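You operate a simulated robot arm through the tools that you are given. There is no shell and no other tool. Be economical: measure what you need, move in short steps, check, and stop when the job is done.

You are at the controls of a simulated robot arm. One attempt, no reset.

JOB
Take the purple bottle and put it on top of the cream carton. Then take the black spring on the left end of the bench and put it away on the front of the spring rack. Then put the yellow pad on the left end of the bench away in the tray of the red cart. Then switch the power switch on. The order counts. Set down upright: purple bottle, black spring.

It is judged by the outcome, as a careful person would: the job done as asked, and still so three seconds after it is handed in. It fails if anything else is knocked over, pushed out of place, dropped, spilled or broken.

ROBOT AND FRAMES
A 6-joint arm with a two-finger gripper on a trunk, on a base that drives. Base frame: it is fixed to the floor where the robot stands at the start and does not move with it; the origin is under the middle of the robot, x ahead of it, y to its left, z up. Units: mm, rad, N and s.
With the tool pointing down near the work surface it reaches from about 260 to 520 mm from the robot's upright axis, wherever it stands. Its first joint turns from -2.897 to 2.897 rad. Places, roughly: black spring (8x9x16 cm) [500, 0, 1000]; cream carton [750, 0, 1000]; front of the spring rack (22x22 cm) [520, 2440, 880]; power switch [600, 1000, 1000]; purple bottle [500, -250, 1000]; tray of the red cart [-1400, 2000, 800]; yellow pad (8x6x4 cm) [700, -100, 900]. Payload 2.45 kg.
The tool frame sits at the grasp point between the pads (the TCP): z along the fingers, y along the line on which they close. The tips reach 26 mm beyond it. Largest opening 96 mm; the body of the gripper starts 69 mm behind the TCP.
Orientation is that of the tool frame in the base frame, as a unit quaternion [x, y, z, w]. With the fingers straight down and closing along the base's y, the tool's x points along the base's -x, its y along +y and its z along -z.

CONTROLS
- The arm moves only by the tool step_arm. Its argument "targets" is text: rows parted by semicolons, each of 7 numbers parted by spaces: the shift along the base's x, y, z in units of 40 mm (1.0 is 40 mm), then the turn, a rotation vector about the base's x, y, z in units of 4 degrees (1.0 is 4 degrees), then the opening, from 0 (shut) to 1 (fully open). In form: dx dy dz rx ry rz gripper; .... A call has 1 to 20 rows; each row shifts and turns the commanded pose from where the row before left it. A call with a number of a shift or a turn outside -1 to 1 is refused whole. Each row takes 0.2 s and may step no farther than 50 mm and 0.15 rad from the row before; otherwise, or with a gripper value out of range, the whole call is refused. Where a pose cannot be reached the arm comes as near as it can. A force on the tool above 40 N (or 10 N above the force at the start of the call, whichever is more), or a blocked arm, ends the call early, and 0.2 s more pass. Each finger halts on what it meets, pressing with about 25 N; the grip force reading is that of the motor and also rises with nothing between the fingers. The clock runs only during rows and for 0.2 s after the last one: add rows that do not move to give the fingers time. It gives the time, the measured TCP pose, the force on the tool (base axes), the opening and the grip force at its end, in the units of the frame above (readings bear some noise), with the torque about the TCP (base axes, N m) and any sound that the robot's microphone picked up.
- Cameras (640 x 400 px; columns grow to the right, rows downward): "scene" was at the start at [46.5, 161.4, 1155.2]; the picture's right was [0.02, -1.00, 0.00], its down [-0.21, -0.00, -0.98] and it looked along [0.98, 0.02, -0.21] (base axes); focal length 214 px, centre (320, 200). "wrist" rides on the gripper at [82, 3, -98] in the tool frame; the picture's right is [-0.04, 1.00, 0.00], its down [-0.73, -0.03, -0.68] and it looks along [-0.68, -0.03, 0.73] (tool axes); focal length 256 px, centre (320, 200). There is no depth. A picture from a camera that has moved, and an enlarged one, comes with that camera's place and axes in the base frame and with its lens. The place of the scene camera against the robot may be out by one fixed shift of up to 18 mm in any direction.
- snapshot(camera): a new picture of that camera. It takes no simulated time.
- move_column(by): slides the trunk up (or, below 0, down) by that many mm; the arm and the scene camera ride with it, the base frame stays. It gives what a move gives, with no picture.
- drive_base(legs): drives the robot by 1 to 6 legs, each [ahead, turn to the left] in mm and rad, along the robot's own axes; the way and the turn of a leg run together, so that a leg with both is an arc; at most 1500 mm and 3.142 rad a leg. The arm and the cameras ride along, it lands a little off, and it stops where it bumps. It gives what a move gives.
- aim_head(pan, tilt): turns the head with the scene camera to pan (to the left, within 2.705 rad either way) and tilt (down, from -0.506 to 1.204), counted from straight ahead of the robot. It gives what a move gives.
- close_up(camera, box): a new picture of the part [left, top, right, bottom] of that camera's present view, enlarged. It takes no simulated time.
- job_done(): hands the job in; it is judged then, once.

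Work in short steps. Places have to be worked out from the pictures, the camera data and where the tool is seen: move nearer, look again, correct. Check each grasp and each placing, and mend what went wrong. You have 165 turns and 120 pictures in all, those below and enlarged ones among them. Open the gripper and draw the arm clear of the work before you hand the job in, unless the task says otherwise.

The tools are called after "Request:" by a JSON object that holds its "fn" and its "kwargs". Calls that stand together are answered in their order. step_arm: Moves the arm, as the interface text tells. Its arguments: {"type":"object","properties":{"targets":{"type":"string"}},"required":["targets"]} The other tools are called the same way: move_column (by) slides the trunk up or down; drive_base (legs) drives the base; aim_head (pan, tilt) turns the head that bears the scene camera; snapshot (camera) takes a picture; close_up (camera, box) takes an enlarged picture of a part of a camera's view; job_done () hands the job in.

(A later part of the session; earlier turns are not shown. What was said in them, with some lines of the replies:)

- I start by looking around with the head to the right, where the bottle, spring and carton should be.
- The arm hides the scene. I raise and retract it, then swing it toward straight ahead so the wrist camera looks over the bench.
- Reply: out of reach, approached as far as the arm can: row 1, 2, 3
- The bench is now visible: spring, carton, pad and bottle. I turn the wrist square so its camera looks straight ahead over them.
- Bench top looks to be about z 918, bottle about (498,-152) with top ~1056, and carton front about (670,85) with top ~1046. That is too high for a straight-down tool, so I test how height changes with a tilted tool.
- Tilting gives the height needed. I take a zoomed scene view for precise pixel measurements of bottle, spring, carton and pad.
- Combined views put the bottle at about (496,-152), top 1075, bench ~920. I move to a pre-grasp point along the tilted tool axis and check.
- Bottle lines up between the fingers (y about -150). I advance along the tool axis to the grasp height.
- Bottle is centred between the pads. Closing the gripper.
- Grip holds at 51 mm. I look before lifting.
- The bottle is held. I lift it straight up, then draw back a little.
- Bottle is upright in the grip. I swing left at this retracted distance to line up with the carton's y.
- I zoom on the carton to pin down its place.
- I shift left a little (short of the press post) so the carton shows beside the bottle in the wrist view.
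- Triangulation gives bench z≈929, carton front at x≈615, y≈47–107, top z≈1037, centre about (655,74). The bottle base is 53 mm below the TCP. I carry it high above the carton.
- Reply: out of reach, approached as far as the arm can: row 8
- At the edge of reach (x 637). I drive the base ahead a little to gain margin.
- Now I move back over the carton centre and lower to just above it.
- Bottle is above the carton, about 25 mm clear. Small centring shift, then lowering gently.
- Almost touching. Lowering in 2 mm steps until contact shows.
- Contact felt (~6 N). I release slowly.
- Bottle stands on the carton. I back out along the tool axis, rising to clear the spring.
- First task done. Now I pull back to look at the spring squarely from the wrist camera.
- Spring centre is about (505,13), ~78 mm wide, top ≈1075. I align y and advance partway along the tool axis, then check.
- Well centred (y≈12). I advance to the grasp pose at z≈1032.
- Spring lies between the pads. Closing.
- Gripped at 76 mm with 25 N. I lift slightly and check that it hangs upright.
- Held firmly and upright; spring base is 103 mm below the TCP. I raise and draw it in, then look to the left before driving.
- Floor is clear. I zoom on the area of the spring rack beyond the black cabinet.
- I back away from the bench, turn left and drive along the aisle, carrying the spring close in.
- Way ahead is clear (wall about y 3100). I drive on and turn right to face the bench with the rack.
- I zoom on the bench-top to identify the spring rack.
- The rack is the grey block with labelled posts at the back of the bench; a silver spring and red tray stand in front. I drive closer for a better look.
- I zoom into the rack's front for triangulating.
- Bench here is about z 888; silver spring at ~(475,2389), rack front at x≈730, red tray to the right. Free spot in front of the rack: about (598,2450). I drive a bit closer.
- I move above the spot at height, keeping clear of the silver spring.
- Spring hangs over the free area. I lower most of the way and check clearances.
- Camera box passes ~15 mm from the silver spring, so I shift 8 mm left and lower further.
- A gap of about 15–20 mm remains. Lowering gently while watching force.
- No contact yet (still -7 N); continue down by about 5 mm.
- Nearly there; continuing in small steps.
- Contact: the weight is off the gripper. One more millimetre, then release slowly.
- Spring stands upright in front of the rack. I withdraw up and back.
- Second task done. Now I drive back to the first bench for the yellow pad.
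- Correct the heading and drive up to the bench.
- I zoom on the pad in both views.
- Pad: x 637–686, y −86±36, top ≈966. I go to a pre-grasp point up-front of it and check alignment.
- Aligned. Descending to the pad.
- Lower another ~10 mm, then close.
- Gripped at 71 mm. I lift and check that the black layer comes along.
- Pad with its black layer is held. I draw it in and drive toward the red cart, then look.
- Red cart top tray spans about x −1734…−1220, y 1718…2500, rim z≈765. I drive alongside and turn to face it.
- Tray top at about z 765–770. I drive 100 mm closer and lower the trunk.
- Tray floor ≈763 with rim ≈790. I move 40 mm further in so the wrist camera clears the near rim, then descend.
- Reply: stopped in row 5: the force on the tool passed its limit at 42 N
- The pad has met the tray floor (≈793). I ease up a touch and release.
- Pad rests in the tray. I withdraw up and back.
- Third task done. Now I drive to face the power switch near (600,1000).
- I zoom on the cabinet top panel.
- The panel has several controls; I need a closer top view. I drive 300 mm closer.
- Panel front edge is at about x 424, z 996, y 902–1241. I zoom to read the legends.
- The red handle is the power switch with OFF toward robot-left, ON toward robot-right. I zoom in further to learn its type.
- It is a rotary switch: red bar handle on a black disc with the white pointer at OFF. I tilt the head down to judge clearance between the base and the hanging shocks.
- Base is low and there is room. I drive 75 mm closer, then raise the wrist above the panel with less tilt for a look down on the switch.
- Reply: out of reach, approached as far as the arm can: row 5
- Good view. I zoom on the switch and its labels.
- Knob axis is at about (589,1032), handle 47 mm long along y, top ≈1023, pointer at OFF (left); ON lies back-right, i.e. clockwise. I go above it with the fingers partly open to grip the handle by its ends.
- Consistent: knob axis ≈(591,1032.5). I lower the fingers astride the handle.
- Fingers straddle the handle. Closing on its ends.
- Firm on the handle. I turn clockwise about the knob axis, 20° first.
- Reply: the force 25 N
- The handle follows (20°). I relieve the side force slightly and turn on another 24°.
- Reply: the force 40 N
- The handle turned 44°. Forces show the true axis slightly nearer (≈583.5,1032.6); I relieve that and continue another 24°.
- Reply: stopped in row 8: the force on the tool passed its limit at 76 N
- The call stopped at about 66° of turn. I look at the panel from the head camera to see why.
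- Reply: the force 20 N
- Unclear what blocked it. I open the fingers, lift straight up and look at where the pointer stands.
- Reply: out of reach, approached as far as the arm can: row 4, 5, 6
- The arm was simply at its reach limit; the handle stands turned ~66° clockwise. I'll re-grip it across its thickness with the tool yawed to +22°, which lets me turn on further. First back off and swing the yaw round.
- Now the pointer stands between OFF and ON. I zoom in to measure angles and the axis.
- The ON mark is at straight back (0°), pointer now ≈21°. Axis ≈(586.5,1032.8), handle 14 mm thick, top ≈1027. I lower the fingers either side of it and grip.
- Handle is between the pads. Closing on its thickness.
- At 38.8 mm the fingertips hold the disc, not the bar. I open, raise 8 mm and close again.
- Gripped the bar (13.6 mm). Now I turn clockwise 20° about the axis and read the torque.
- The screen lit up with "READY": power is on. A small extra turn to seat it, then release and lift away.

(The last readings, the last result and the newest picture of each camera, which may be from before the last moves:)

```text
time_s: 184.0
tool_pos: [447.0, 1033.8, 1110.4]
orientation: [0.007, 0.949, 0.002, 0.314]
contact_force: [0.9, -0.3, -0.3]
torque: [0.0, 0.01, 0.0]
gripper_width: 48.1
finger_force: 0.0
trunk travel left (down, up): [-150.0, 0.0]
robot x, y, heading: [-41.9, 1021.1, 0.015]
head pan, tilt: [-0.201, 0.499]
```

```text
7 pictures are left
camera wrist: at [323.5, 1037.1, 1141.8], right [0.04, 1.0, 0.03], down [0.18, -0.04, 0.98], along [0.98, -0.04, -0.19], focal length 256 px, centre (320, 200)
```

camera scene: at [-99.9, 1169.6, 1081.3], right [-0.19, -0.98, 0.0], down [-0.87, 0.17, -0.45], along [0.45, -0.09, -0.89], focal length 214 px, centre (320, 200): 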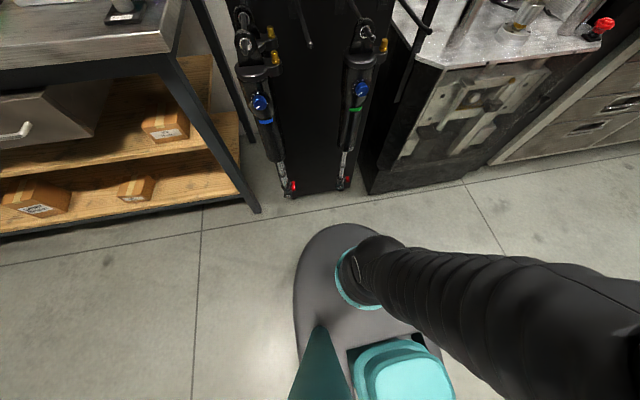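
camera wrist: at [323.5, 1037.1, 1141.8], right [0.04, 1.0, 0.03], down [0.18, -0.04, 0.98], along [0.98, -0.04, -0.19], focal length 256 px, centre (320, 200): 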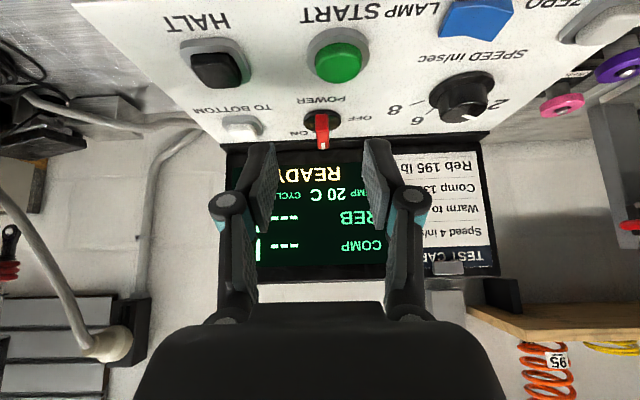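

Power stays on. I open the gripper fully, back away and check the surroundings.

Request:
{"fn": "step_arm", "kwargs": {"targets": "-1 0 0 0 0 0 1; -.8 0 0 0 0 0 1; 0 0 0 0 0 0 1"}}

Request:
{"fn": "drive_base", "kwargs": {"legs": [[-450, 0]]}}

Request:
{"fn": "aim_head", "kwargs": {"pan": 0.0, "tilt": 0.25}}

Request:
{"fn": "snapshot", "kwargs": {"camera": "scene"}}

```text
time_s: 184.8
tool_pos: [372.9, 1033.3, 1111.9]
orientation: [0.006, 0.949, 0.002, 0.314]
contact_force: [-0.2, -1.1, 0.6]
torque: [0.0, 0.01, 0.01]
gripper_width: 96.0
finger_force: 0.1
trunk travel left (down, up): [-150.0, 0.0]
robot x, y, heading: [-39.1, 1022.0, 0.01]
head pan, tilt: [-0.201, 0.499]
```

```text
time_s: 187.5
tool_pos: [-75.9, 1027.9, 1111.0]
orientation: [0.005, 0.949, 0.003, 0.315]
contact_force: [-0.7, 0.1, -0.4]
torque: [0.02, 0.0, 0.02]
gripper_width: 96.0
finger_force: 0.1
trunk travel left (down, up): [-150.0, 0.0]
robot x, y, heading: [-494.0, 1018.7, 0.013]
head pan, tilt: [-0.201, 0.499]
```

```text
time_s: 188.3
tool_pos: [-76.3, 1028.8, 1111.3]
orientation: [0.005, 0.949, 0.003, 0.315]
contact_force: [-0.7, 0.2, -0.7]
torque: [-0.02, -0.02, -0.02]
gripper_width: 95.9
finger_force: 0.1
trunk travel left (down, up): [-150.0, 0.0]
robot x, y, heading: [-492.1, 1018.0, 0.017]
head pan, tilt: [0.0, 0.25]
```

```text
6 pictures are left
camera scene: at [-448.3, 1178.1, 1152.0], right [0.01, -1.0, 0.0], down [-0.25, 0.0, -0.97], along [0.97, 0.01, -0.25], focal length 214 px, centre (320, 200)
```

scene: 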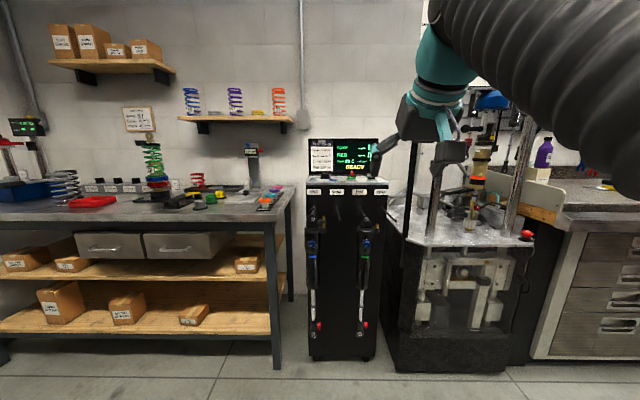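

Screen lit, shocks hanging, bottle on the carton. One zoom to confirm the black spring still stands.

Request:
{"fn": "close_up", "kwargs": {"camera": "scene", "box": [0, 130, 140, 220]}}

```text
4.44 times, centred on (70, 175) of scene
camera zoom: at [-448.3, 1178.1, 1152.0], right [0.01, -1.0, 0.0], down [-0.25, 0.0, -0.97], along [0.97, 0.01, -0.25], focal length 953 px, centre (1431, 311)
```

zoom: 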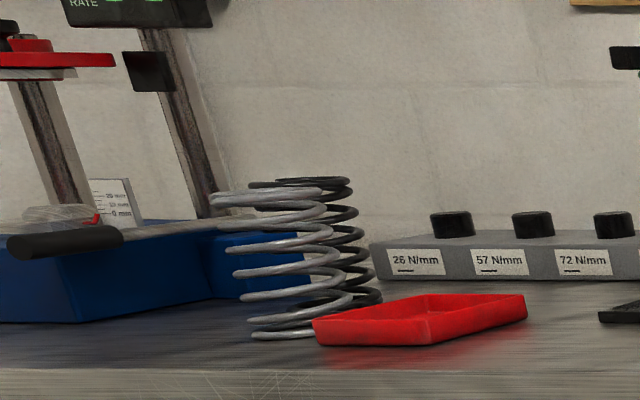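

Both springs stand upright; everything is as asked. Handing in.

Request:
{"fn": "job_done", "kwargs": {}}

```text
The job is handed in.
```

I did all four steps in the order you gave and handed the job in:

1. **Purple bottle:** it stands upright on top of the cream carton.
2. **Black spring:** it stands upright on the bench in front of the spring rack. I picked a clear spot beside the silver spring, because the position given was only approximate.
3. **Yellow pad:** it lies in the top tray of the red cart.
4. **Power switch:** it is turned to ON and the test screen reads "READY".

I saw nothing knocked over or moved. The last pictures were taken after the arm was clear. They show the bottle, both springs, the hanging shocks and the lit screen in place. I last saw the pad resting in the tray just after I released it.
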